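You operate a simulated robot arm through the tools that you are given. There is no shell and no other tool.

You are at the controls of a simulated robot arm. One attempt, no reset.

TASK
Fill both band glasses with water to about their bands.
Fine: they stand on the blue mat; water from the water jug, which goes back; spill nothing, crack no glass. Set down upright: red band glass, black band glass, water jug.
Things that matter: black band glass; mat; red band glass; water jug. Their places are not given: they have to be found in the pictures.

It is judged by the outcome, as a careful person would: the job done as asked, and still so three seconds after it is handed in. It fails if anything else is knocked over, pushed out of place, dropped, spilled or broken.

THE ROBOT
A 7-joint arm with a two-finger parallel gripper, fixed in place. Base frame: the origin is at the foot of the arm, x ahead of it, y to its left, z up. Units: m, rad, N and s.
With the tool pointing down near the work surface it reaches from about 0.46 to 0.92 m from the base axis. Its first joint turns from -2.007 to 2.007 rad. Payload 3.91 kg.
Tool frame: the origin (TCP) lies between the finger pads and is the grasp point; the fingertips stand 0.03 m ahead of it; z points along the fingers, y is the line along which they close. Largest opening 0.11 m; finger width 0.02, thickness 0.01; the body of the gripper, 0.048 by 0.112 m, starts 0.055 m behind the TCP.
Orientation is told as [roll, pitch, yaw] about the base's x, y, z axes, in that order, counted from this pose: with the fingers straight down and closing along the base's y, the tool's x points along the base's -x, its y along +y and its z along -z.

THE INTERFACE
- The arm moves only by the tool move_arm. Its argument "commands" is a list that holds one entry, the list of rows, each a list of 7 numbers: the turn, a rotation vector about the tool's x, y, z in rad, then the shift along the tool's x, y, z in m, then the opening, from 0 (shut) to 1 (fully open). In form: [[[rx, ry, rz, x, y, z, fingers], ...]]. A call has 1 to 20 rows; each row shifts and turns the commanded pose from where the row before left it, along the tool's axes as they then stand. Rows are played at 5 a second. More than 0.05 m and 0.15 rad between two rows, or a gripper value outside its range, and nothing of the call is played. Where a pose cannot be reached the arm comes as near as it can. A force on the tool above 40 N (or 10 N above the force at the start of the call, whichever is more), or a blocked arm, ends the call early, and 0.2 s more pass. The fingers move at their own pace (about 0.153 m/s each) and stop on an object; they squeeze with about 41 N. The grip force told is the motor's: it shows also when the fingers shut on nothing. Time passes only in rows, and 0.2 s behind the last, so rows that do not move let the fingers close. It gives the time, the measured TCP pose, the force on the tool (base axes), the opening and the grip force at its end, in the units of the frame above (readings bear some noise), with the torque about the TCP (base axes, N m) and any sound that the robot's microphone picked up.
- Cameras (640 x 400 px; columns grow to the right, rows downward): "scene" is fixed at [0.0488, -0.5021, 1.3351]; the picture's right is [0.62, -0.79, 0.00], its down [-0.32, -0.25, -0.91] and it looks along [0.72, 0.56, -0.41] (base axes); focal length 331 px, centre (320, 200). "wrist" rides on the gripper at [0.073, 0.017, -0.103] in the tool frame; the picture's right is [-0.23, 0.97, 0.00], its down [-0.76, -0.18, -0.62] and it looks along [-0.61, -0.14, 0.78] (tool axes); focal length 222 px, centre (320, 200).
- grab_frame(camera): a new picture of that camera. The clock stands still meanwhile.
- raise_lower(by): slides the trunk up (or, below 0, down) by that many m; the arm rides with it, the base frame stays. It gives what a move gives, with no picture.
- probe_pixels(camera, pixels): for up to 12 pixels [column, row] of the newest picture of that camera ("zoom" is the newest enlarged one), the place [x, y, z] in the base frame of the surface seen there, good to about 0.002 m. The clock stands still meanwhile.
- enlarge(camera, box): a new picture of the part [left, top, right, bottom] of that camera's present view, enlarged. The clock stands still meanwhile.
- job_done(): hands the job in; it is judged then, once.

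Leave the gripper open and the arm clear of the work at the hand-in unless told otherwise.

The tools are called as name(argument=value, ...) on one line, values as JSON. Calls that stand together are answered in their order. move_arm: Moves the arm, as the interface text tells. Its arguments: {"type":"object","properties":{"commands":{"type":"array","items":{"type":"array","items":{"type":"array","items":{"type":"number"}}}}},"required":["commands"]} The other tools are called the same way: raise_lower (by) slides the trunk up or down; grab_frame (camera) takes a picture; probe_pixels (camera, pixels) gives the place of the surface under pixels of a picture; enlarge (camera, box) takes an enlarged picture of a part of a camera's view; job_done () hands the job in.

At the start:

```text
time: 0.0
eef_pos: [0.4803, 0.153, 1.2055]
tool_rot: [-0.001, 0.0, -0.002]
force: [-0.5, -1.1, 0.6]
ft_torque: [0.0, 0.02, 0.01]
finger_gap: 0.11
grip_force: 0.1
trunk travel left (down, up): [-0.7, 0.29]
```

scene: 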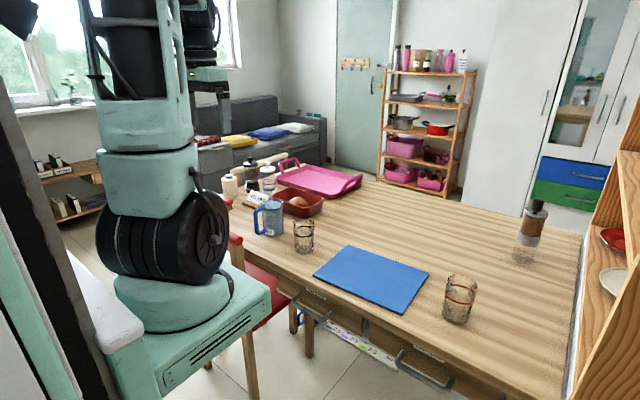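
wrist: 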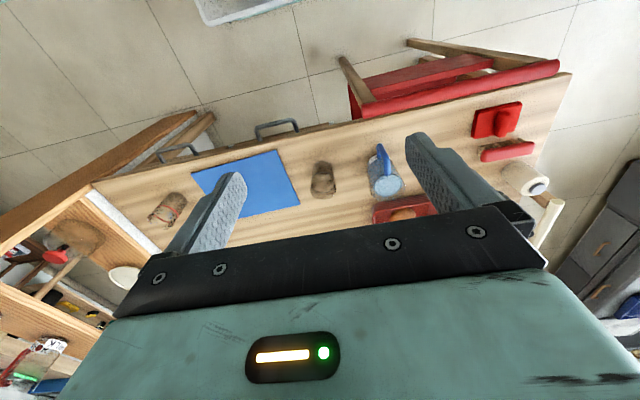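

I see a blue jug near (268,218), a dark-banded glass near (303,236), a red-banded glass near (459,300) and the blue mat near (372,278). I'll enlarge these areas to look closer.

enlarge(camera="scene", box=[220, 160, 380, 260])

grab_frame(camera="scene")

```text
4.00 times, centred on (300, 210) of scene
```

zoom: 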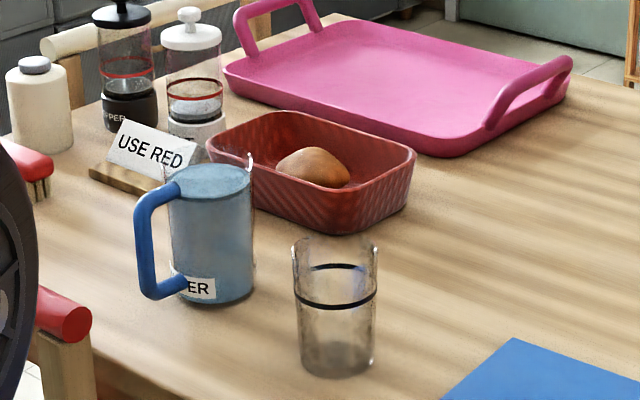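

```text
taken
```

scene: 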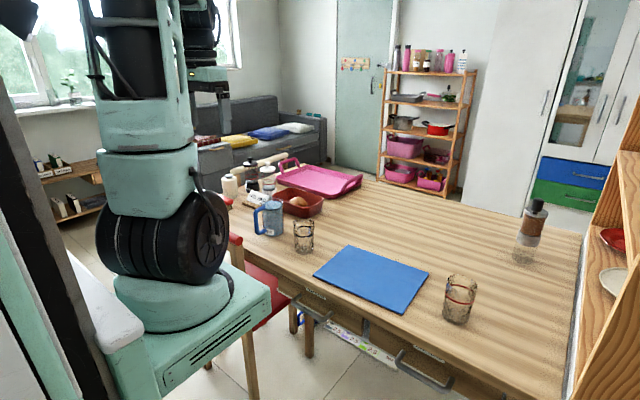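

The jug carries a "...ER" label and its handle points to the left of the picture. I'll probe points on the jug and the black-band glass in this zoom.

probe_pixels(camera="zoom", pixels=[[210, 180], [172, 185], [248, 175], [210, 260], [180, 240], [250, 240], [142, 240], [150, 190], [160, 290], [215, 302], [215, 166], [245, 155]])

probe_pixels(camera="zoom", pixels=[[335, 305], [300, 295], [370, 295], [335, 375], [335, 340], [296, 250], [374, 250], [335, 268], [335, 240], [420, 330], [540, 370], [280, 320]])

probe_pixels(camera="scene", pixels=[[313, 273], [349, 247], [428, 271], [403, 313], [370, 280], [460, 300], [458, 322], [447, 285], [476, 290], [460, 275], [440, 320], [500, 300]])

enlarge(camera="scene", box=[300, 235, 500, 360])

```text
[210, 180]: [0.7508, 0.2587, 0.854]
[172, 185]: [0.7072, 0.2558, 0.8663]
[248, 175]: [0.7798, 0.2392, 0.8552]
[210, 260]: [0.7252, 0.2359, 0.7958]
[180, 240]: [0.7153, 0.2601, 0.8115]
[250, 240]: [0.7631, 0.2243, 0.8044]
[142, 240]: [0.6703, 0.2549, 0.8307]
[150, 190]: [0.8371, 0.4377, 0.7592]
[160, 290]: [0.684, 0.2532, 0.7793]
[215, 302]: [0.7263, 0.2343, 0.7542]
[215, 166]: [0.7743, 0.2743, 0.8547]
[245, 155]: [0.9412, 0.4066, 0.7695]
```

```text
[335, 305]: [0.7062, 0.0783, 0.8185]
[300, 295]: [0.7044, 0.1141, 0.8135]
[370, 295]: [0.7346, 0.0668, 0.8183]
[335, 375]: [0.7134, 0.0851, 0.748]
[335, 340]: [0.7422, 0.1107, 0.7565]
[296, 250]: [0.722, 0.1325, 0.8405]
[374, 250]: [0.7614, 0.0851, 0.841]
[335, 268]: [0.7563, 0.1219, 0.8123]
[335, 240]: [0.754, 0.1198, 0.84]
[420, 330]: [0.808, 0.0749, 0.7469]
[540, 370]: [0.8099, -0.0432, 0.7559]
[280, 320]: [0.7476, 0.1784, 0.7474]
```

```text
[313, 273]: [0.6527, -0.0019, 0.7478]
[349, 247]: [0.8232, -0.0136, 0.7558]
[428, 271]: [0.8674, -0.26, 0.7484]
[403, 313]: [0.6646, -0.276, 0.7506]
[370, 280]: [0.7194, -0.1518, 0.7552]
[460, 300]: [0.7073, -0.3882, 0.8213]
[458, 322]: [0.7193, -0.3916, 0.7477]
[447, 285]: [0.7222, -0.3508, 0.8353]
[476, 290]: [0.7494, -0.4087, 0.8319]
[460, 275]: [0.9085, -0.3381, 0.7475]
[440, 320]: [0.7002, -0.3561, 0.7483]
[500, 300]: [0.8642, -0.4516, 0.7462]
```

```text
3.20 times, centred on (400, 298) of scene
```

zoom: 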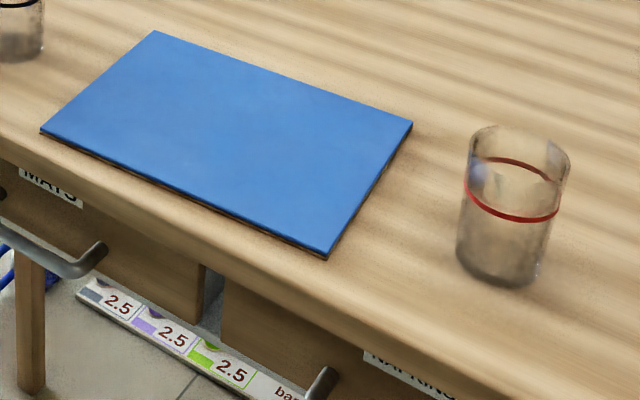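

Table top is at z≈0.747 and the mat top at about 0.7555. Now I'll enlarge the wrist view around the jug (385,180) and the glasses (323,180) and (168,208), to see the spout, handle and water.

enlarge(camera="wrist", box=[280, 120, 440, 220])

grab_frame(camera="wrist")

```text
4.00 times, centred on (360, 170) of wrist
```

zoom: 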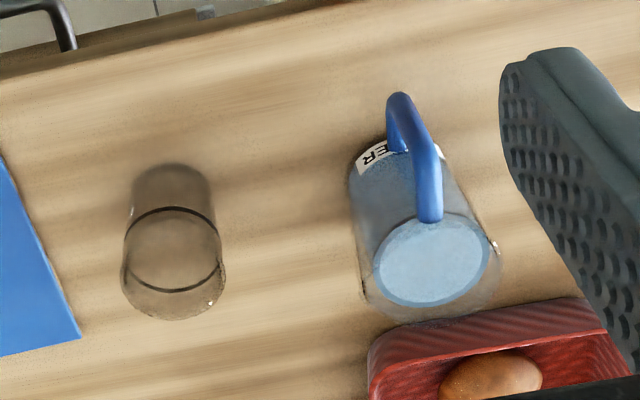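

```text
taken
```

wrist: 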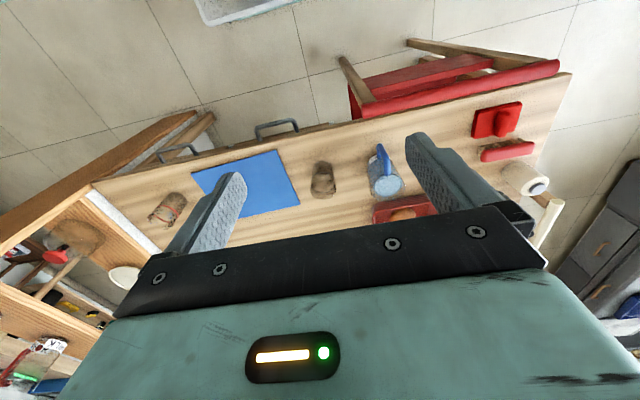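

The light-blue ellipse is the water surface in the clear jug (z≈0.854), and the handle points towards the robot (-x). I'll zoom tighter on the jug in the scene to find the rim and spout.

enlarge(camera="scene", box=[246, 188, 294, 242])

```text
7.41 times, centred on (270, 215) of scene
```

zoom: 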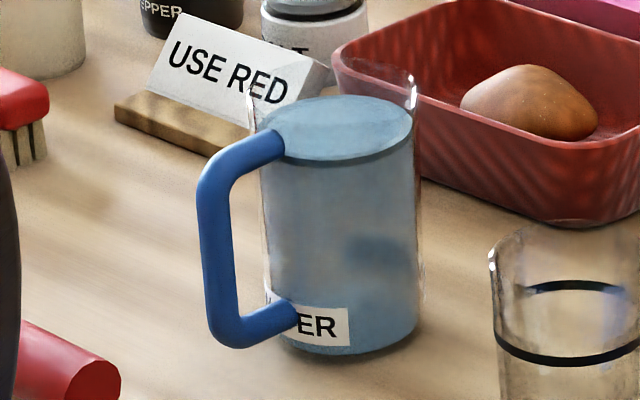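

Now the clear rim shows from (248,90) to (414,80), above the water. I'll probe rim, water, handle and base points.

probe_pixels(camera="zoom", pixels=[[412, 78], [412, 98], [249, 92], [250, 110], [330, 62], [300, 105], [380, 105], [340, 120], [340, 150], [405, 150], [275, 150], [400, 70]])

probe_pixels(camera="zoom", pixels=[[340, 320], [340, 350], [405, 330], [420, 200], [262, 200], [205, 200], [210, 260], [235, 330], [280, 325], [230, 155], [265, 140], [220, 230]])

```text
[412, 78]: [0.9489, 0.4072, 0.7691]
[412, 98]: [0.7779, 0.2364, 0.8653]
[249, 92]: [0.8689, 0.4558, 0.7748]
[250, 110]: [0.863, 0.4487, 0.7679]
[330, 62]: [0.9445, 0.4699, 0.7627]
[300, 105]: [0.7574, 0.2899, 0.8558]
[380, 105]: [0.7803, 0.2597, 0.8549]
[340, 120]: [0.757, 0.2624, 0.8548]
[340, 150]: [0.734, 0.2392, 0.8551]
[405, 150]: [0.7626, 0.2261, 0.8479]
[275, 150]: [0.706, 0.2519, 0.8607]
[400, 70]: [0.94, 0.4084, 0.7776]
```

```text
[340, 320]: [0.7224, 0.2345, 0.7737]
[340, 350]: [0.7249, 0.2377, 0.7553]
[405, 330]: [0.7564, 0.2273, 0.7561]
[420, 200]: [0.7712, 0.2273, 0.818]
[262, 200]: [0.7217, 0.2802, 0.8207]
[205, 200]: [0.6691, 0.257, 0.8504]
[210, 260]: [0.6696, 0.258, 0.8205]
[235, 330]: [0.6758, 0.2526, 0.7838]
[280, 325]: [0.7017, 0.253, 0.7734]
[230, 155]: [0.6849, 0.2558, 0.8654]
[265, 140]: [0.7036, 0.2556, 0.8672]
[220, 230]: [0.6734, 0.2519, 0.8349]
```

The jug axis is near (0.749, 0.259), with the handle at x≈0.67 and the rim at about z 0.88. I'll move the open gripper lower and forward so the wrist camera sees the jug and the black-band glass from close up.

move_arm(commands=[[[0, 0, 0, -0.0125, 0.004, 0.03, 1], [0, 0, 0, -0.0125, 0.004, 0.03, 1], [0, 0, 0, -0.0125, 0.004, 0.03, 1], [0, 0, 0, -0.0125, 0.004, 0.03, 1], [0, 0, 0, -0.0125, 0.004, 0.03, 1], [0, 0, 0, -0.0125, 0.004, 0.02, 1], [0, 0, 0, -0.0125, 0.004, 0.02, 1]]])

grab_frame(camera="wrist")

```text
time: 1.6
eef_pos: [0.5676, 0.1818, 1.0148]
tool_rot: [0.001, 0.0, 0.0]
force: [0.8, -0.3, -0.1]
ft_torque: [0.0, 0.02, 0.0]
finger_gap: 0.1101
grip_force: 0.1
trunk travel left (down, up): [-0.7, 0.29]
```

```text
taken
```

wrist: 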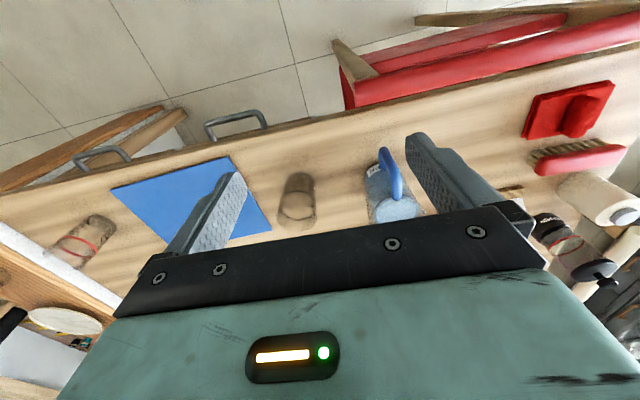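

The picture's up is towards the robot. The jug is at (393,190) and the black-band glass at (296,200). I'll enlarge that part.

enlarge(camera="wrist", box=[260, 140, 436, 240])

```text
3.64 times, centred on (348, 190) of wrist
```

zoom: 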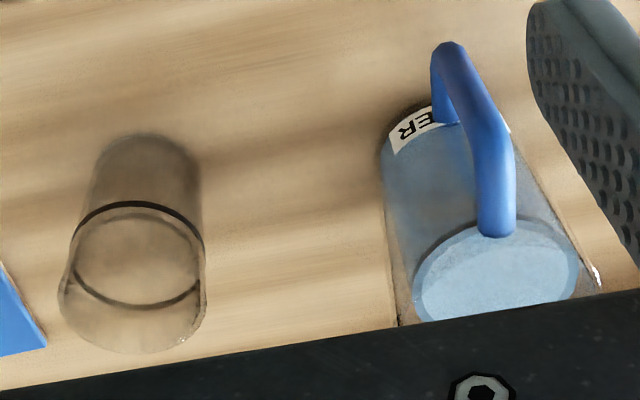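

Now I probe the black glass rim, band and base and the jug's features in this zoom.

probe_pixels(camera="zoom", pixels=[[62, 290], [206, 290], [135, 352], [135, 210], [145, 140], [95, 175], [200, 175], [135, 270], [75, 245], [203, 245], [140, 302], [140, 180]])

probe_pixels(camera="zoom", pixels=[[450, 45], [435, 60], [470, 60], [497, 150], [497, 232], [495, 275], [418, 280], [576, 265], [385, 160], [500, 160], [598, 280], [420, 110]])

```text
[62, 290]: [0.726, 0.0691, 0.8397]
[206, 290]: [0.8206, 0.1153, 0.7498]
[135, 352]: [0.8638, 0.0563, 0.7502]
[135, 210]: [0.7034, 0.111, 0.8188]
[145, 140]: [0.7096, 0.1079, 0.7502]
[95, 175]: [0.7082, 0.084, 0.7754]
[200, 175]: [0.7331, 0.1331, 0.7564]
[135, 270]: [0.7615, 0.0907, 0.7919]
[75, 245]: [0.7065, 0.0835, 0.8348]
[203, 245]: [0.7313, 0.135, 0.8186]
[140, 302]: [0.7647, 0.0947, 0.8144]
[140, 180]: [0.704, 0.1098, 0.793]
```

```text
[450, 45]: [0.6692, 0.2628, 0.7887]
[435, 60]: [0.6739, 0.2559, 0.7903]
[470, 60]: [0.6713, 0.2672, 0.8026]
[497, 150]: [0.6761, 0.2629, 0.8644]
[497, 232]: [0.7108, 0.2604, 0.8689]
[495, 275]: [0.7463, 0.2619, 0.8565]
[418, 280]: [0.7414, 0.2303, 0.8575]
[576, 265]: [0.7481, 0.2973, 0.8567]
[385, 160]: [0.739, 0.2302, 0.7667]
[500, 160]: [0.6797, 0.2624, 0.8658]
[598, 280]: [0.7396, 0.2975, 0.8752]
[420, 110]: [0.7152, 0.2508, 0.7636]
```

The black glass axis is near (0.734, 0.1005), radius about 0.034, rim z 0.8405, band z 0.8187. I'll probe the mat corners and the red glass in the wrist picture.

probe_pixels(camera="wrist", pixels=[[114, 188], [229, 159], [269, 228], [168, 238], [180, 200], [245, 200], [253, 210], [140, 205], [82, 220], [100, 216], [75, 245], [60, 250]])

enlarge(camera="scene", box=[430, 260, 494, 330])

```text
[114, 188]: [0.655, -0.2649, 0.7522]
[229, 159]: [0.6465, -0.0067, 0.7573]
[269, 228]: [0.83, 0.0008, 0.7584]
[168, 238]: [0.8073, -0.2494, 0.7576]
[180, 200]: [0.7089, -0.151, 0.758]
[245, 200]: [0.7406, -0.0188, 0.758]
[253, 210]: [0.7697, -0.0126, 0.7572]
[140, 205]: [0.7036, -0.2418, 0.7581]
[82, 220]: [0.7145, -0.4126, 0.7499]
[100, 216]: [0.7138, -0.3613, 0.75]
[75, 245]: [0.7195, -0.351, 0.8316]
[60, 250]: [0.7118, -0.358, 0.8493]
```

```text
5.71 times, centred on (462, 295) of scene
```

zoom: 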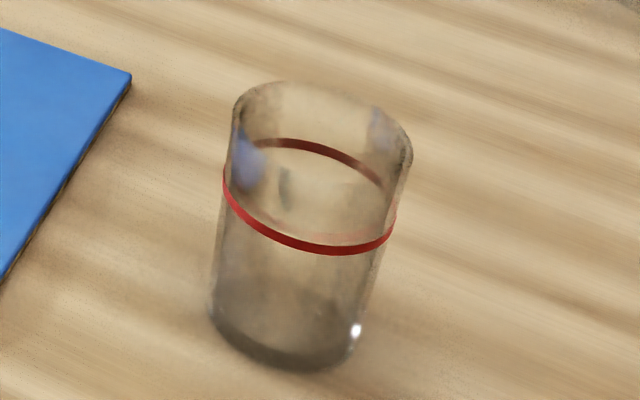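

The mat spans roughly x 0.655–0.835 and y -0.262–0.0. Now I probe the red glass in this zoom.

probe_pixels(camera="zoom", pixels=[[232, 195], [285, 240], [330, 250], [385, 235], [260, 355], [320, 365], [212, 310], [240, 105], [408, 160], [290, 145], [370, 175], [320, 300]])

```text
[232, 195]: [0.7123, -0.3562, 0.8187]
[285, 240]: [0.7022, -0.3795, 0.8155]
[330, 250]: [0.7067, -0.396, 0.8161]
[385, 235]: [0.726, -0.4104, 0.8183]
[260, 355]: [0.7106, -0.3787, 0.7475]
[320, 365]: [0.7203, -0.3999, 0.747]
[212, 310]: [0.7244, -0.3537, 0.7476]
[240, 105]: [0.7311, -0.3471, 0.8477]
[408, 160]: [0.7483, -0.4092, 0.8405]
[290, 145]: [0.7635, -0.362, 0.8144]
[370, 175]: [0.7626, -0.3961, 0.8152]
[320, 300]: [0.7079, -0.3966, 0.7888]
```

The red glass axis is near (0.735, -0.379). I'll move above the black glass (TCP to about (0.734, 0.1005, 0.93)) with the gripper open and check alignment.

move_arm(commands=[[[0, 0, 0, -0.0277, -0.01355, 0.014, 1], [0, 0, 0, -0.0277, -0.01355, 0.014, 1], [0, 0, 0, -0.0277, -0.01355, 0.014, 1], [0, 0, 0, -0.0277, -0.01355, 0.014, 1], [0, 0, 0, -0.0277, -0.01355, 0.014, 1], [0, 0, 0, -0.0277, -0.01355, 0.014, 1]]])

grab_frame(camera="wrist")

grab_frame(camera="scene")

```text
time: 3.0
eef_pos: [0.7353, 0.0959, 0.9316]
tool_rot: [0.0, 0.0, 0.0]
force: [-1.1, -0.4, 0.4]
ft_torque: [-0.01, 0.01, 0.02]
finger_gap: 0.1099
grip_force: 0.0
trunk travel left (down, up): [-0.7, 0.29]
```

```text
taken
```

wrist: 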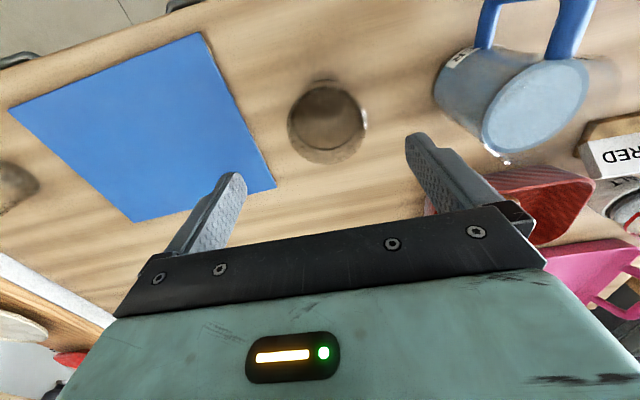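

```text
taken
```

scene: 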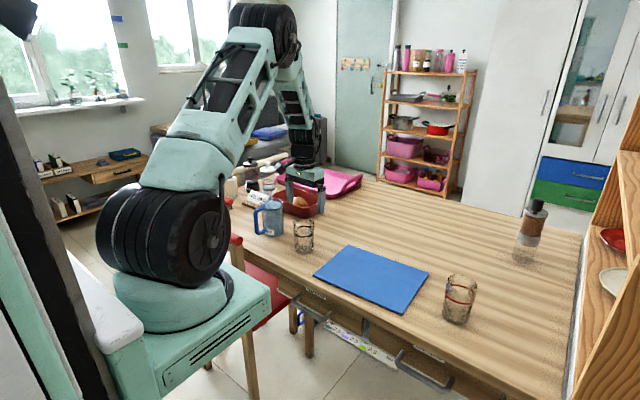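

The reading is y=0.0959 where I expected about 0.0997, so I'll idle one row to re-read it. I'll also enlarge the jug at (520,90) for its rim and spout.

move_arm(commands=[[[0, 0, 0, 0, 0, 0, 1]]])

enlarge(camera="wrist", box=[420, 0, 640, 170])

```text
time: 3.4
eef_pos: [0.7339, 0.0953, 0.9318]
tool_rot: [0.0, 0.0, -0.001]
force: [-0.7, 0.4, -0.4]
ft_torque: [0.0, -0.04, 0.0]
finger_gap: 0.1101
grip_force: 0.1
trunk travel left (down, up): [-0.7, 0.29]
```

```text
2.35 times, centred on (530, 85) of wrist
```

zoom: 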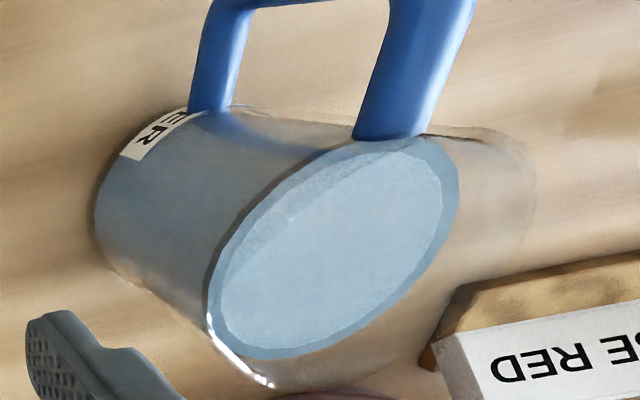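

The reading repeats at y=0.0953. I'll check against the picture by enlarging the black glass at (327,120) and probing its rim.

enlarge(camera="wrist", box=[260, 60, 400, 180])

```text
3.33 times, centred on (330, 120) of wrist
```

zoom: 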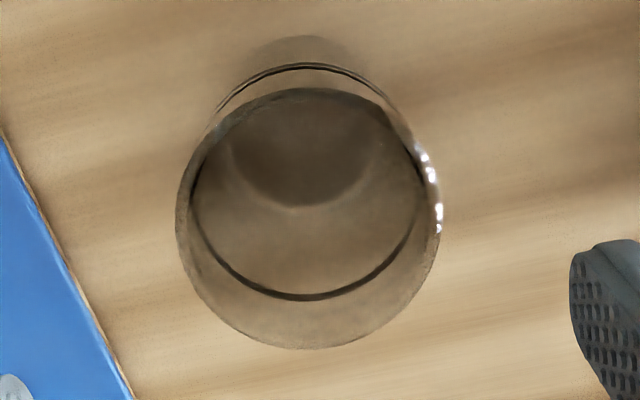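

The picture agrees: the glass centre is about 6 mm to +y and 2–3 mm to -x of the TCP. I'll correct that and descend to TCP z≈0.812, still open.

move_arm(commands=[[[0, 0, 0, 0.002, 0.006, 0.01, 1], [0, 0, 0, 0, 0, 0.02, 1], [0, 0, 0, 0, 0, 0.02, 1], [0, 0, 0, 0, 0, 0.02, 1], [0, 0, 0, 0, 0, 0.02, 1], [0, 0, 0, 0, 0, 0.015, 1], [0, 0, 0, 0, 0, 0.015, 1], [0, 0, 0, 0, 0, 0, 1]]])

grab_frame(camera="wrist")

enlarge(camera="scene", box=[240, 150, 400, 260])

```text
time: 5.2
eef_pos: [0.7334, 0.1064, 0.8106]
tool_rot: [-0.001, 0.0, -0.001]
force: [1.2, -0.8, -0.8]
ft_torque: [0.0, 0.0, -0.01]
finger_gap: 0.1099
grip_force: 0.1
trunk travel left (down, up): [-0.7, 0.29]
```

```text
taken
```

wrist: 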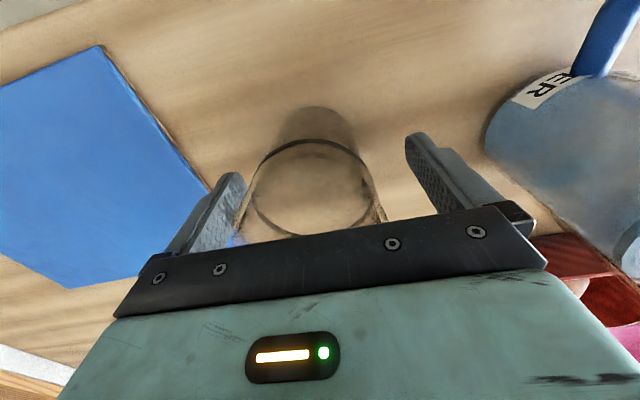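

```text
3.64 times, centred on (320, 205) of scene
```

zoom: 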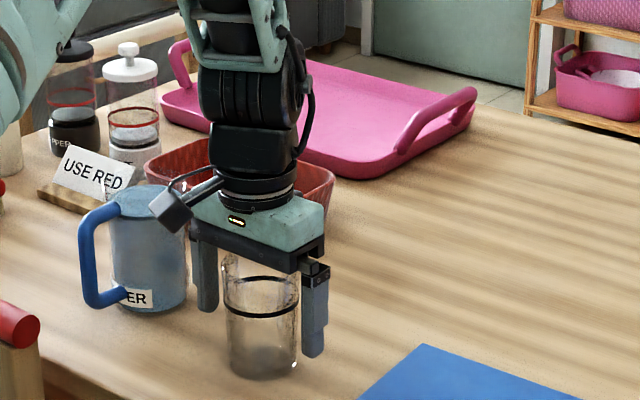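

The reading is now y=0.1064, so tracking seems to have a few mm of play. The scene shows the glass nearer the -y finger, so I'll shift -5 mm in y and re-read.

move_arm(commands=[[[0, 0, 0, 0, -0.0025, 0, 1], [0, 0, 0, 0, -0.0025, 0, 1], [0, 0, 0, 0, 0, 0, 1]]])

enlarge(camera="scene", box=[270, 200, 340, 260])

```text
time: 6.0
eef_pos: [0.7319, 0.1015, 0.8114]
tool_rot: [-0.001, -0.001, -0.001]
force: [-0.3, 0.5, -0.8]
ft_torque: [0.01, 0.03, 0.01]
finger_gap: 0.1101
grip_force: 0.1
trunk travel left (down, up): [-0.7, 0.29]
```

```text
6.67 times, centred on (305, 230) of scene
```

zoom: 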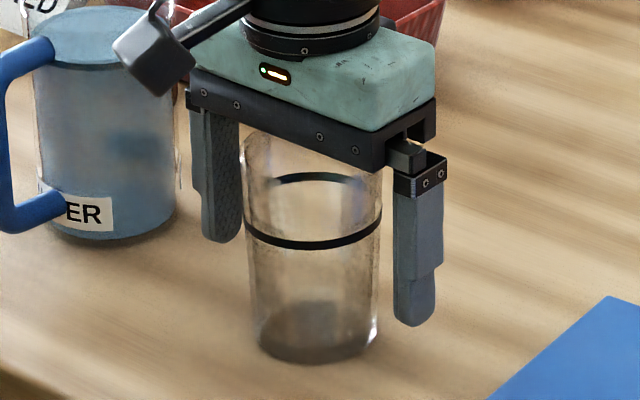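

The glass is now centred between the fingers. I'll close slowly, first to an opening just under the glass width, and read the grip force.

move_arm(commands=[[[0, 0, 0, 0, 0, 0, 0.85], [0, 0, 0, 0, 0, 0, 0.75], [0, 0, 0, 0, 0, 0, 0.68], [0, 0, 0, 0, 0, 0, 0.64], [0, 0, 0, 0, 0, 0, 0.61], [0, 0, 0, 0, 0, 0, 0.59], [0, 0, 0, 0, 0, 0, 0.59]]])

```text
time: 7.6
eef_pos: [0.7328, 0.1006, 0.8118]
tool_rot: [-0.001, 0.001, 0.001]
force: [-0.1, 0.6, 0.8]
ft_torque: [-0.01, -0.03, 0.01]
finger_gap: 0.067
grip_force: 41.3
trunk travel left (down, up): [-0.7, 0.29]
```

Gripped at a gap of 0.067 with 41 N and no sound. I'll lift 7 cm and carry it over the mat to about (0.745, -0.065).

move_arm(commands=[[[0, 0, 0, 0, 0, -0.005, 0.59], [0, 0, 0, 0, 0, -0.015, 0.59], [0, 0, 0, 0, 0, -0.02, 0.59], [0, 0, 0, 0, 0, -0.02, 0.59], [0, 0, 0, 0, 0, -0.01, 0.59], [0, 0, 0, -0.002, -0.015, 0, 0.59], [0, 0, 0, -0.002, -0.025, 0, 0.59], [0, 0, 0, -0.002, -0.03, 0, 0.59], [0, 0, 0, -0.002, -0.03, 0, 0.59], [0, 0, 0, -0.002, -0.03, 0, 0.59], [0, 0, 0, -0.002, -0.025, 0, 0.59], [0, 0, 0, 0, -0.0106, 0, 0.59], [0, 0, 0, 0, 0, 0, 0.59]]])

grab_frame(camera="wrist")

grab_frame(camera="scene")

```text
time: 10.4
eef_pos: [0.7452, -0.0644, 0.8825]
tool_rot: [-0.001, 0.0, 0.0]
force: [0.2, -0.5, -1.4]
ft_torque: [0.04, 0.02, -0.02]
finger_gap: 0.0669
grip_force: 41.1
trunk travel left (down, up): [-0.7, 0.29]
```

```text
taken
```

wrist: 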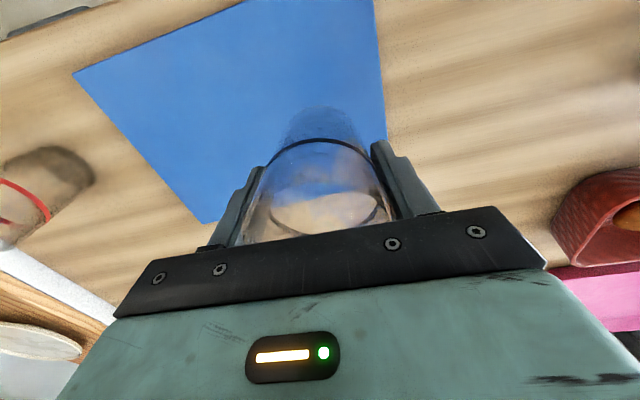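

```text
taken
```

scene: 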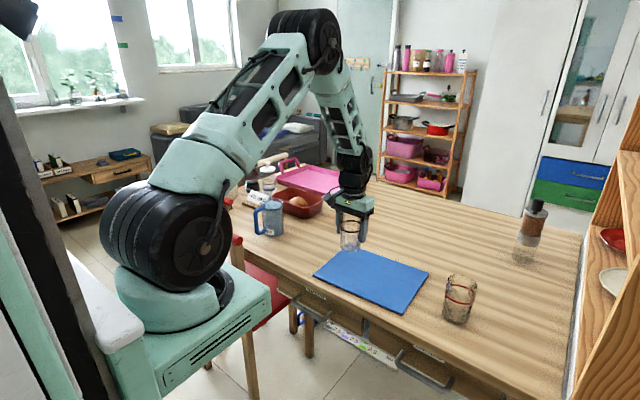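

The glass hangs above the mat, well inside its edges. I'll lower to just above it and then creep down.

move_arm(commands=[[[0, 0, 0, 0, 0, 0.015, 0.59], [0, 0, 0, 0, 0, 0.018, 0.59], [0, 0, 0, 0, 0, 0.015, 0.59], [0, 0, 0, 0, 0, 0.007, 0.59], [0, 0, 0, 0, 0, 0.003, 0.59], [0, 0, 0, 0, 0, 0, 0.59]]])

enlarge(camera="scene", box=[310, 190, 400, 280])

```text
time: 11.8
eef_pos: [0.7433, -0.0642, 0.8232]
tool_rot: [0.0, 0.001, 0.0]
force: [-0.4, 0.0, -2.4]
ft_torque: [0.0, 0.03, 0.02]
finger_gap: 0.067
grip_force: 41.3
trunk travel left (down, up): [-0.7, 0.29]
```

```text
4.44 times, centred on (355, 235) of scene
```

zoom: 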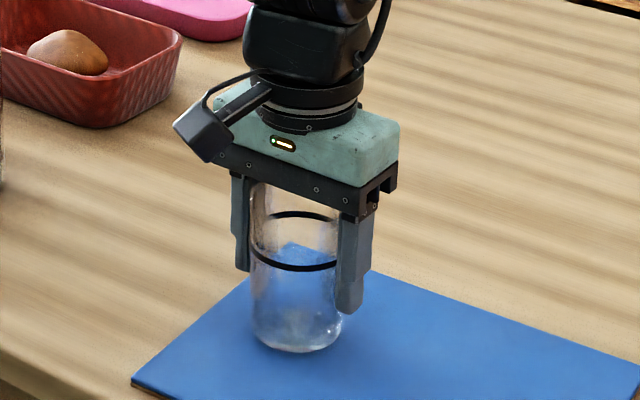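

The force still shows the glass's weight (about -2 N), so it isn't down yet. I'll creep in 1 mm steps.

move_arm(commands=[[[0, 0, 0, 0, 0, 0.001, 0.59], [0, 0, 0, 0, 0, 0.001, 0.59], [0, 0, 0, 0, 0, 0, 0.59]]])

```text
time: 12.6
eef_pos: [0.7441, -0.0657, 0.8217]
tool_rot: [-0.001, 0.0, -0.001]
force: [0.3, 1.4, -1.9]
ft_torque: [0.01, -0.01, 0.05]
finger_gap: 0.0668
grip_force: 41.4
trunk travel left (down, up): [-0.7, 0.29]
```

The glass still hangs, so I'll creep 1.5 mm more.

move_arm(commands=[[[0, 0, 0, 0, 0, 0.0007, 0.59], [0, 0, 0, 0, 0, 0.0008, 0.59], [0, 0, 0, 0, 0, 0, 0.59]]])

```text
time: 13.4
eef_pos: [0.7441, -0.0645, 0.8202]
tool_rot: [0.0, -0.002, -0.001]
force: [0.2, 0.1, -2.5]
ft_torque: [-0.01, 0.0, -0.02]
finger_gap: 0.0668
grip_force: 40.9
trunk travel left (down, up): [-0.7, 0.29]
```

move_arm(commands=[[[0, 0, 0, 0, 0, 0.0007, 0.59], [0, 0, 0, 0, 0, 0.0008, 0.59], [0, 0, 0, 0, 0, 0, 0.59]]])

enlarge(camera="scene", box=[335, 230, 375, 270])

```text
time: 14.2
eef_pos: [0.7442, -0.0632, 0.8196]
tool_rot: [0.0, -0.002, 0.0]
force: [-2.5, -0.8, 14.9]
ft_torque: [-0.27, 0.27, 0.03]
finger_gap: 0.0668
grip_force: 41.2
trunk travel left (down, up): [-0.7, 0.29]
```

```text
10.00 times, centred on (355, 250) of scene
```

zoom: 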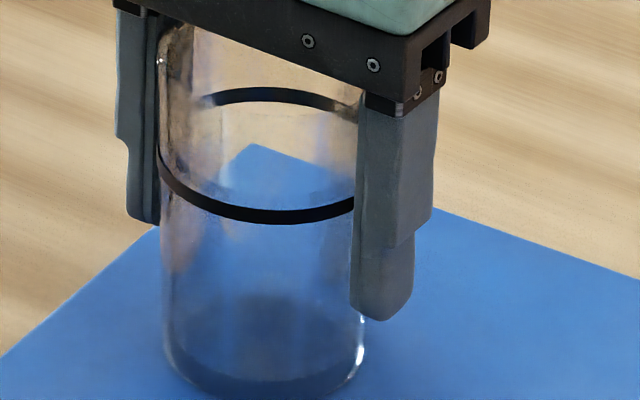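

It touched down (+14.9 N up). I'll open the fingers and then rise straight up.

move_arm(commands=[[[0, 0, 0, 0, 0, -0.0005, 0.62], [0, 0, 0, 0, 0, 0, 0.7], [0, 0, 0, 0, 0, 0, 0.85], [0, 0, 0, 0, 0, 0, 1], [0, 0, 0, 0, 0, 0, 1], [0, 0, 0, 0, 0, -0.02, 1], [0, 0, 0, 0, 0, -0.03, 1], [0, 0, 0, 0, 0, -0.03, 1], [0, 0, 0, 0, 0, -0.03, 1]]])

enlarge(camera="scene", box=[300, 200, 500, 330])

```text
time: 16.2
eef_pos: [0.7444, -0.0639, 0.9299]
tool_rot: [0.001, 0.001, -0.003]
force: [-1.1, 0.4, -0.1]
ft_torque: [0.04, 0.0, 0.02]
finger_gap: 0.11
grip_force: 0.1
trunk travel left (down, up): [-0.7, 0.29]
```

```text
3.08 times, centred on (400, 265) of scene
```

zoom: 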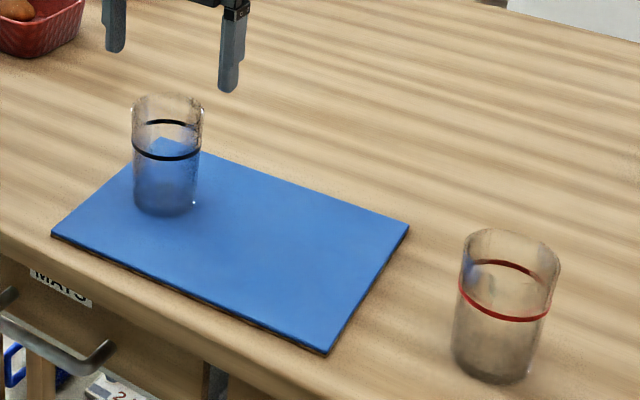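

The black glass stands on the mat. Now I travel at this height to above the red glass at about (0.735, -0.379).

move_arm(commands=[[[0, 0, 0, 0.001, -0.02, 0, 1], [0, 0, 0, 0.001, -0.035, 0, 1], [0, 0, 0, 0.001, -0.04, 0, 1], [0, 0, 0, 0.001, -0.04, 0, 1], [0, 0, 0, 0.001, -0.04, 0, 1], [0, 0, 0, 0.001, -0.04, 0, 1], [0, 0, 0, 0.001, -0.04, 0, 1], [0, 0, 0, 0.001, -0.035, 0, 1], [0, 0, 0, 0.001, -0.02, 0, 1], [0, 0, 0, 0, -0.005, 0, 1], [0, 0, 0, 0, 0, 0, 1]]])

enlarge(camera="wrist", box=[240, 60, 400, 180])

```text
time: 18.6
eef_pos: [0.7333, -0.3807, 0.9279]
tool_rot: [0.002, 0.0, -0.001]
force: [-0.4, 0.4, 0.6]
ft_torque: [-0.01, 0.0, 0.0]
finger_gap: 0.11
grip_force: 0.1
trunk travel left (down, up): [-0.7, 0.29]
```

```text
3.33 times, centred on (320, 120) of wrist
```

zoom: 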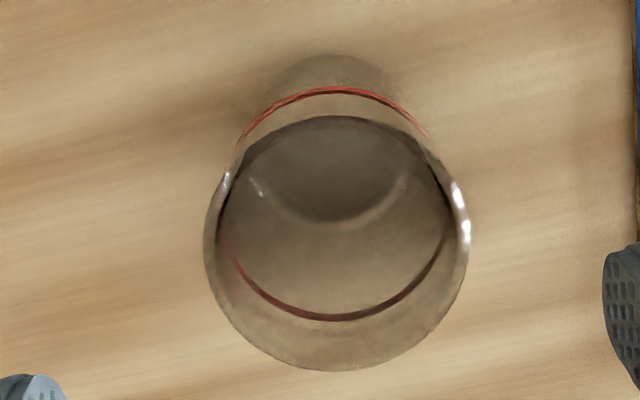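

The rim centre appears at about (325,133), so the glass sits 3 mm in +x and 4 mm in +y from the TCP. I'll correct that, descend partway and re-read.

move_arm(commands=[[[0, 0, 0, -0.003, 0.003, 0.01, 1], [0, 0, 0, 0, 0, 0.02, 1], [0, 0, 0, 0, 0, 0.02, 1], [0, 0, 0, 0, 0, 0, 1]]])

enlarge(camera="wrist", box=[180, 60, 460, 235])

enlarge(camera="scene", box=[410, 240, 510, 330])

```text
time: 19.6
eef_pos: [0.7365, -0.3755, 0.881]
tool_rot: [0.0, -0.001, 0.0]
force: [0.0, 0.2, 0.3]
ft_torque: [0.02, -0.04, -0.04]
finger_gap: 0.1101
grip_force: 0.1
trunk travel left (down, up): [-0.7, 0.29]
```

```text
2.29 times, centred on (320, 148) of wrist
```

zoom: 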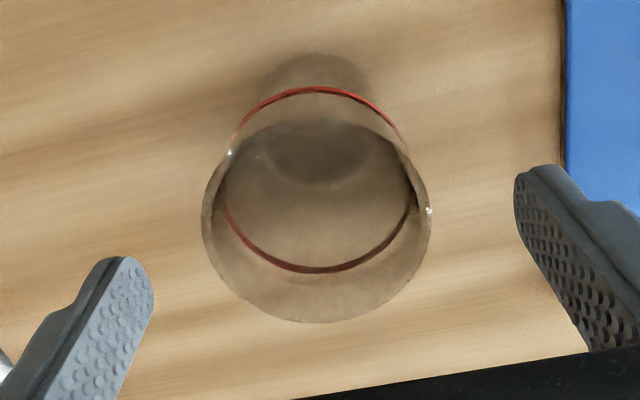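

```text
4.44 times, centred on (460, 285) of scene
```

zoom: 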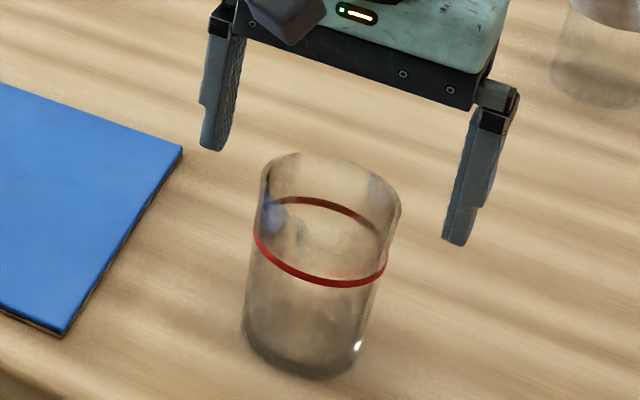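

Now it's nearly centred, with the glass about 1.5 mm in -y. I'll descend to z≈0.812 with that small correction.

move_arm(commands=[[[0, 0, 0, 0, -0.0015, 0.01, 1], [0, 0, 0, 0, 0, 0.02, 1], [0, 0, 0, 0, 0, 0.02, 1], [0, 0, 0, 0, 0, 0.012, 1], [0, 0, 0, 0, 0, 0.007, 1], [0, 0, 0, 0, 0, 0, 1]]])

enlarge(camera="scene", box=[410, 240, 510, 330])

```text
time: 21.0
eef_pos: [0.7374, -0.377, 0.8104]
tool_rot: [-0.001, 0.0, -0.003]
force: [-0.6, -0.5, -0.1]
ft_torque: [-0.02, 0.0, -0.01]
finger_gap: 0.1099
grip_force: 0.1
trunk travel left (down, up): [-0.7, 0.29]
```

```text
4.44 times, centred on (460, 285) of scene
```

zoom: 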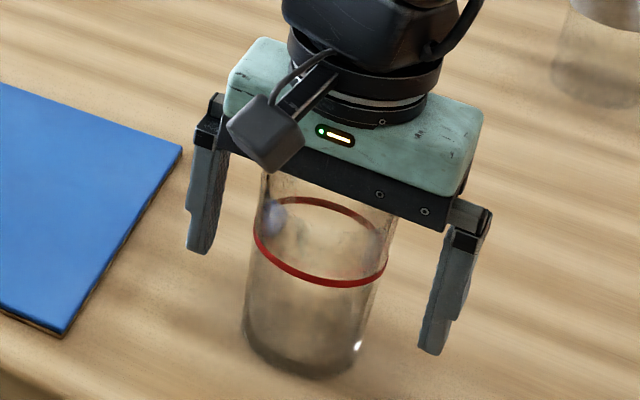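

The glass is centred between the fingers. I'll close on it, lift 7 cm and carry it to (0.745, -0.195) above the mat.

move_arm(commands=[[[0, 0, 0, 0, 0, 0, 0.85], [0, 0, 0, 0, 0, 0, 0.72], [0, 0, 0, 0, 0, 0, 0.65], [0, 0, 0, 0, 0, 0, 0.61], [0, 0, 0, 0, 0, 0, 0.58], [0, 0, 0, 0, 0, 0, 0.58], [0, 0, 0, 0, 0, -0.005, 0.58], [0, 0, 0, 0, 0, -0.015, 0.58], [0, 0, 0, 0, 0, -0.02, 0.58], [0, 0, 0, 0, 0, -0.02, 0.58], [0, 0, 0, 0, 0, -0.01, 0.58], [0, 0, 0, -0.001, 0.015, 0, 0.58], [0, 0, 0, -0.001, 0.025, 0, 0.58], [0, 0, 0, -0.002, 0.035, 0, 0.58], [0, 0, 0, -0.002, 0.035, 0, 0.58], [0, 0, 0, -0.001, 0.035, 0, 0.58], [0, 0, 0, -0.001, 0.025, 0, 0.58], [0, 0, 0, 0, 0.011, 0, 0.58], [0, 0, 0, 0, 0, 0, 0.58]]])

grab_frame(camera="scene")

```text
time: 25.0
eef_pos: [0.744, -0.1974, 0.8801]
tool_rot: [0.0, 0.001, 0.0]
force: [-0.6, -0.7, -2.3]
ft_torque: [0.01, 0.0, 0.0]
finger_gap: 0.0666
grip_force: 40.8
trunk travel left (down, up): [-0.7, 0.29]
```

```text
taken
```

scene: 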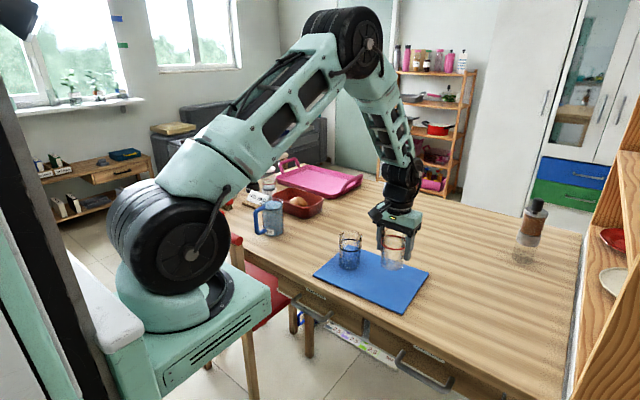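

The red glass hangs above the right half of the mat. I'll lower to about 0.8205, then creep.

move_arm(commands=[[[0, 0, 0, 0, 0, 0.015, 0.58], [0, 0, 0, 0, 0, 0.018, 0.58], [0, 0, 0, 0, 0, 0.015, 0.58], [0, 0, 0, 0, 0, 0.008, 0.58], [0, 0, 0, 0, 0, 0.003, 0.58], [0, 0, 0, 0, 0, 0, 0.58]]])

```text
time: 26.4
eef_pos: [0.7463, -0.1991, 0.8198]
tool_rot: [0.0, 0.0, -0.001]
force: [0.1, -0.1, -2.2]
ft_torque: [-0.01, 0.01, -0.04]
finger_gap: 0.0667
grip_force: 40.6
trunk travel left (down, up): [-0.7, 0.29]
```

move_arm(commands=[[[0, 0, 0, 0, 0, 0.0007, 0.58], [0, 0, 0, 0, 0, 0.0007, 0.58], [0, 0, 0, 0, 0, 0, 0.58]]])

```text
time: 27.2
eef_pos: [0.7444, -0.1981, 0.8185]
tool_rot: [0.001, -0.001, -0.001]
force: [-0.1, 0.9, -2.6]
ft_torque: [0.01, -0.03, -0.01]
finger_gap: 0.0665
grip_force: 41.2
trunk travel left (down, up): [-0.7, 0.29]
```

The glass still hangs (-2.6 N), so I'll creep 0.7 mm more.

move_arm(commands=[[[0, 0, 0, 0, 0, 0.0004, 0.58], [0, 0, 0, 0, 0, 0.0004, 0.58], [0, 0, 0, 0, 0, 0, 0.58]]])

```text
time: 28.0
eef_pos: [0.7443, -0.1973, 0.819]
tool_rot: [0.001, 0.0, 0.0]
force: [-0.9, -0.2, -1.3]
ft_torque: [0.05, -0.02, -0.02]
finger_gap: 0.0668
grip_force: 41.3
trunk travel left (down, up): [-0.7, 0.29]
```

move_arm(commands=[[[0, 0, 0, 0, 0, 0.0004, 0.58], [0, 0, 0, 0, 0, 0.0003, 0.58], [0, 0, 0, 0, 0, 0, 0.58]]])

```text
time: 28.8
eef_pos: [0.7452, -0.1978, 0.818]
tool_rot: [0.0, -0.002, -0.002]
force: [0.4, -1.6, 0.8]
ft_torque: [-0.12, 0.03, 0.01]
finger_gap: 0.0667
grip_force: 40.6
trunk travel left (down, up): [-0.7, 0.29]
```

The weight is off the tool (+0.8 N), so the glass is touching the mat. I'll open and rise.

move_arm(commands=[[[0, 0, 0, 0, 0, 0.0002, 0.58], [0, 0, 0, 0, 0, 0, 0.62], [0, 0, 0, 0, 0, 0, 0.7], [0, 0, 0, 0, 0, 0, 0.85], [0, 0, 0, 0, 0, 0, 1], [0, 0, 0, 0, 0, 0, 1], [0, 0, 0, 0, 0, -0.02, 1], [0, 0, 0, 0, 0, -0.03, 1], [0, 0, 0, 0, 0, -0.03, 1], [0, 0, 0, 0, 0, -0.03, 1], [0, 0, 0, 0, 0, -0.03, 1]]])

enlarge(camera="scene", box=[300, 200, 460, 320])

grab_frame(camera="wrist")

```text
time: 31.2
eef_pos: [0.7445, -0.1963, 0.9561]
tool_rot: [0.0, 0.001, 0.0]
force: [-0.2, 0.1, -1.1]
ft_torque: [-0.02, 0.0, -0.02]
finger_gap: 0.1097
grip_force: 0.1
trunk travel left (down, up): [-0.7, 0.29]
```

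```text
3.33 times, centred on (380, 260) of scene
```

zoom: 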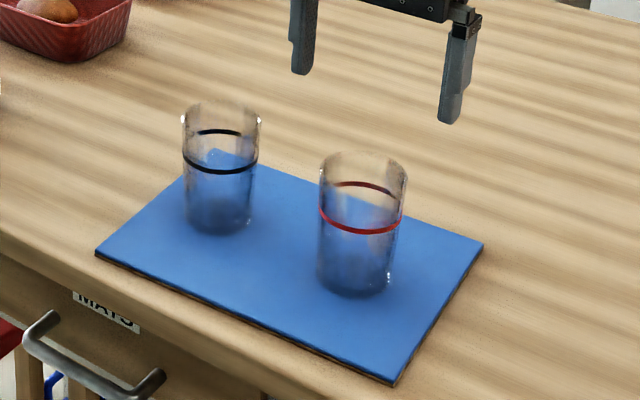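

```text
taken
```

wrist: 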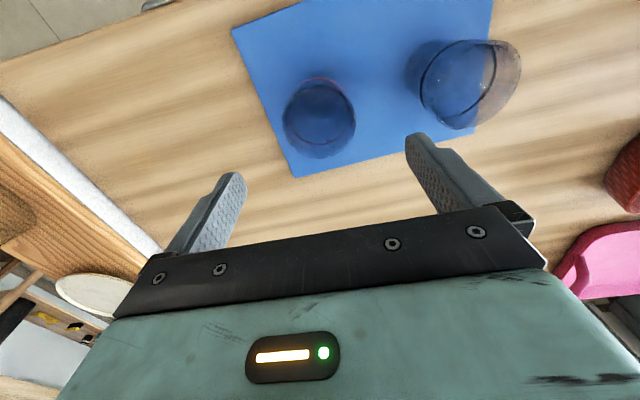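

Both glasses stand on the mat: black at about (0.744,-0.064), red at about (0.7445,-0.1975). For the jug I'd like a side grasp with the tool pointing +y and the camera on top. That would let me pour away from the handle by rolling the tool. I'll first test in free air whether the arm reaches that pose, rising and yawing -90° now.

move_arm(commands=[[[0, 0, 0, 0.01, 0.02, -0.03, 1], [0, 0, 0, 0.01, 0.03, -0.03, 1], [0, 0, 0, 0.01, 0.03, -0.03, 1], [0, 0, 0, 0.01, 0.03, -0.03, 1], [0, 0, 0.143, 0.01, 0.03, -0.02, 1], [0, 0, 0.143, 0, 0, 0, 1], [0, 0, 0.143, 0, 0, 0, 1], [0, 0, 0.143, 0, 0, 0, 1], [0, 0, 0.143, 0, 0, 0, 1], [0, 0, 0.143, 0, 0, 0, 1], [0, 0, 0.143, 0, 0, 0, 1], [0, 0, 0.143, 0, 0, 0, 1], [0, 0, 0.143, 0, 0, 0, 1], [0, 0, 0.143, 0, 0, 0, 1], [0, 0, 0.141, 0, 0, 0, 1], [0, 0, 0, 0, 0, 0, 1]]])

grab_frame(camera="scene")

```text
time: 34.6
eef_pos: [0.695, -0.0573, 1.0969]
tool_rot: [0.001, 0.0, -1.572]
force: [0.6, 0.1, 0.3]
ft_torque: [0.0, 0.01, -0.01]
finger_gap: 0.1099
grip_force: 0.1
trunk travel left (down, up): [-0.7, 0.29]
```

```text
taken
```

scene: 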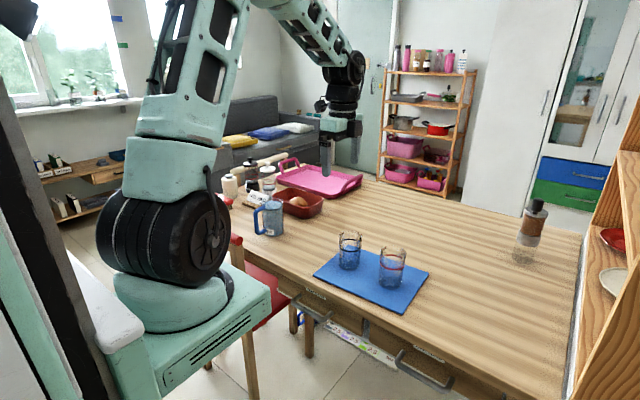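

The yaw worked. Now I tilt about tool y by +90° so the fingers point to +y, with the camera on top.

move_arm(commands=[[[0, 0.143, 0, 0, 0, 0, 1], [0, 0.143, 0, 0, 0, 0, 1], [0, 0.143, 0, 0, 0, 0, 1], [0, 0.143, 0, 0, 0, 0, 1], [0, 0.143, 0, 0, 0, 0, 1], [0, 0.143, 0, 0, 0, 0, 1], [0, 0.143, 0, 0, 0, 0, 1], [0, 0.143, 0, 0, 0, 0, 1], [0, 0.143, 0, 0, 0, 0, 1], [0, 0.143, 0, 0, 0, 0, 1], [0, 0.141, 0, 0, 0, 0, 1], [0, 0, 0, 0, 0, 0, 1]]])

grab_frame(camera="scene")

```text
time: 37.2
eef_pos: [0.6946, -0.0573, 1.0989]
tool_rot: [2.53, 1.569, 0.957]
force: [0.0, 0.0, 0.1]
ft_torque: [0.04, 0.02, 0.03]
finger_gap: 0.11
grip_force: 0.2
trunk travel left (down, up): [-0.7, 0.29]
```

```text
taken
```

scene: 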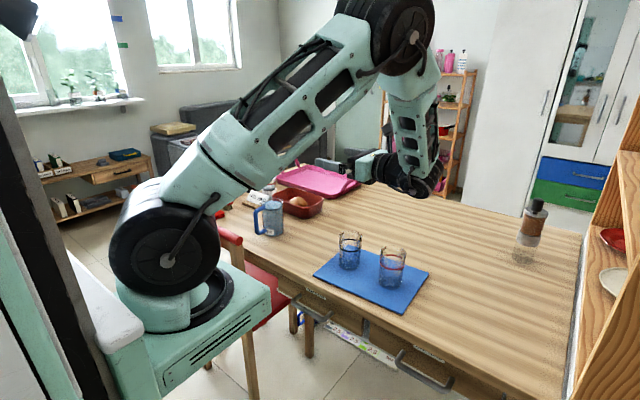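

The pose is reached. I'll zoom to see how low the wrist hangs relative to the gripper, which decides table clearance.

enlarge(camera="scene", box=[290, 90, 470, 220])

grab_frame(camera="wrist")

```text
3.08 times, centred on (380, 155) of scene
```

zoom: 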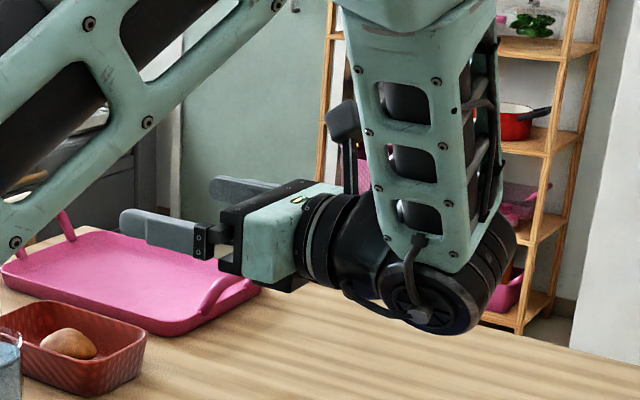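

```text
taken
```

wrist: 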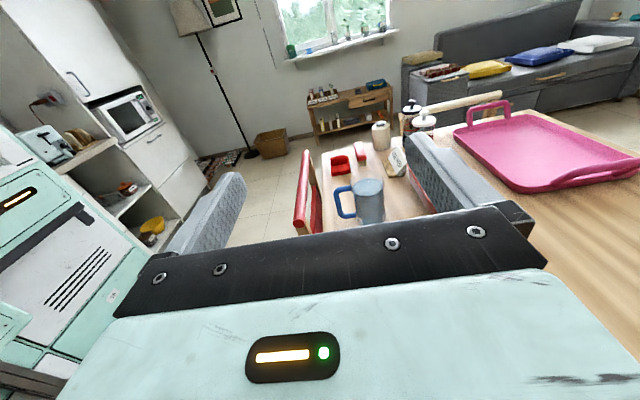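

I'll probe the wrist's lowest points and the gripper to know its clearance below the tool axis (TCP z=1.099).

probe_pixels(camera="zoom", pixels=[[440, 328], [400, 310], [470, 325], [490, 300], [420, 325], [300, 270], [285, 285], [330, 280], [160, 230], [260, 260]])

```text
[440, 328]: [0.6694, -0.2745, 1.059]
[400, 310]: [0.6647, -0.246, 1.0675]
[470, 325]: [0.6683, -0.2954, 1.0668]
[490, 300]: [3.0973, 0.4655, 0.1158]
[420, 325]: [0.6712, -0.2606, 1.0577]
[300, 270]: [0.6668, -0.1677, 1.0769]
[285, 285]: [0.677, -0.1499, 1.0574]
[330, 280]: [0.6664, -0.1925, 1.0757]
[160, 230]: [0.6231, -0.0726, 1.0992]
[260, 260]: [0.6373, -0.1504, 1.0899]
```

The wrist hangs about 4.5 cm below the tool axis, so a level approach would pass too close to the black glass. I'll use a grasp pitched 30° down with the camera below, which keeps the wrist above the glasses and joint 7 near its natural range. First I roll -180° about the tool axis in free air.

move_arm(commands=[[[0, 0, -0.1428, 0, 0, 0, 1], [0, 0, -0.1428, 0, 0, 0, 1], [0, 0, -0.1428, 0, 0, 0, 1], [0, 0, -0.1428, 0, 0, 0, 1], [0, 0, -0.1428, 0, 0, 0, 1], [0, 0, -0.1428, 0, 0, 0, 1], [0, 0, -0.1428, 0, 0, 0, 1], [0, 0, -0.1428, 0, 0, 0, 1], [0, 0, -0.1428, 0, 0, 0, 1], [0, 0, -0.1428, 0, 0, 0, 1], [0, 0, -0.1428, 0, 0, 0, 1], [0, 0, -0.1428, 0, 0, 0, 1], [0, 0, -0.1428, 0, 0, 0, 1], [0, 0, -0.1428, 0, 0, 0, 1], [0, 0, -0.1428, 0, 0, 0, 1], [0, 0, -0.1428, 0, 0, 0, 1], [0, 0, -0.1428, 0, 0, 0, 1], [0, 0, -0.1428, 0, 0, 0, 1], [0, 0, -0.1428, 0, 0, 0, 1], [0, 0, -0.1428, 0, 0, 0, 1]]])

```text
time: 41.4
eef_pos: [0.6938, -0.0573, 1.0987]
tool_rot: [1.569, -1.286, 0.001]
force: [0.3, -0.7, -0.5]
ft_torque: [-0.04, 0.02, 0.03]
finger_gap: 0.11
grip_force: 0.1
trunk travel left (down, up): [-0.7, 0.29]
```

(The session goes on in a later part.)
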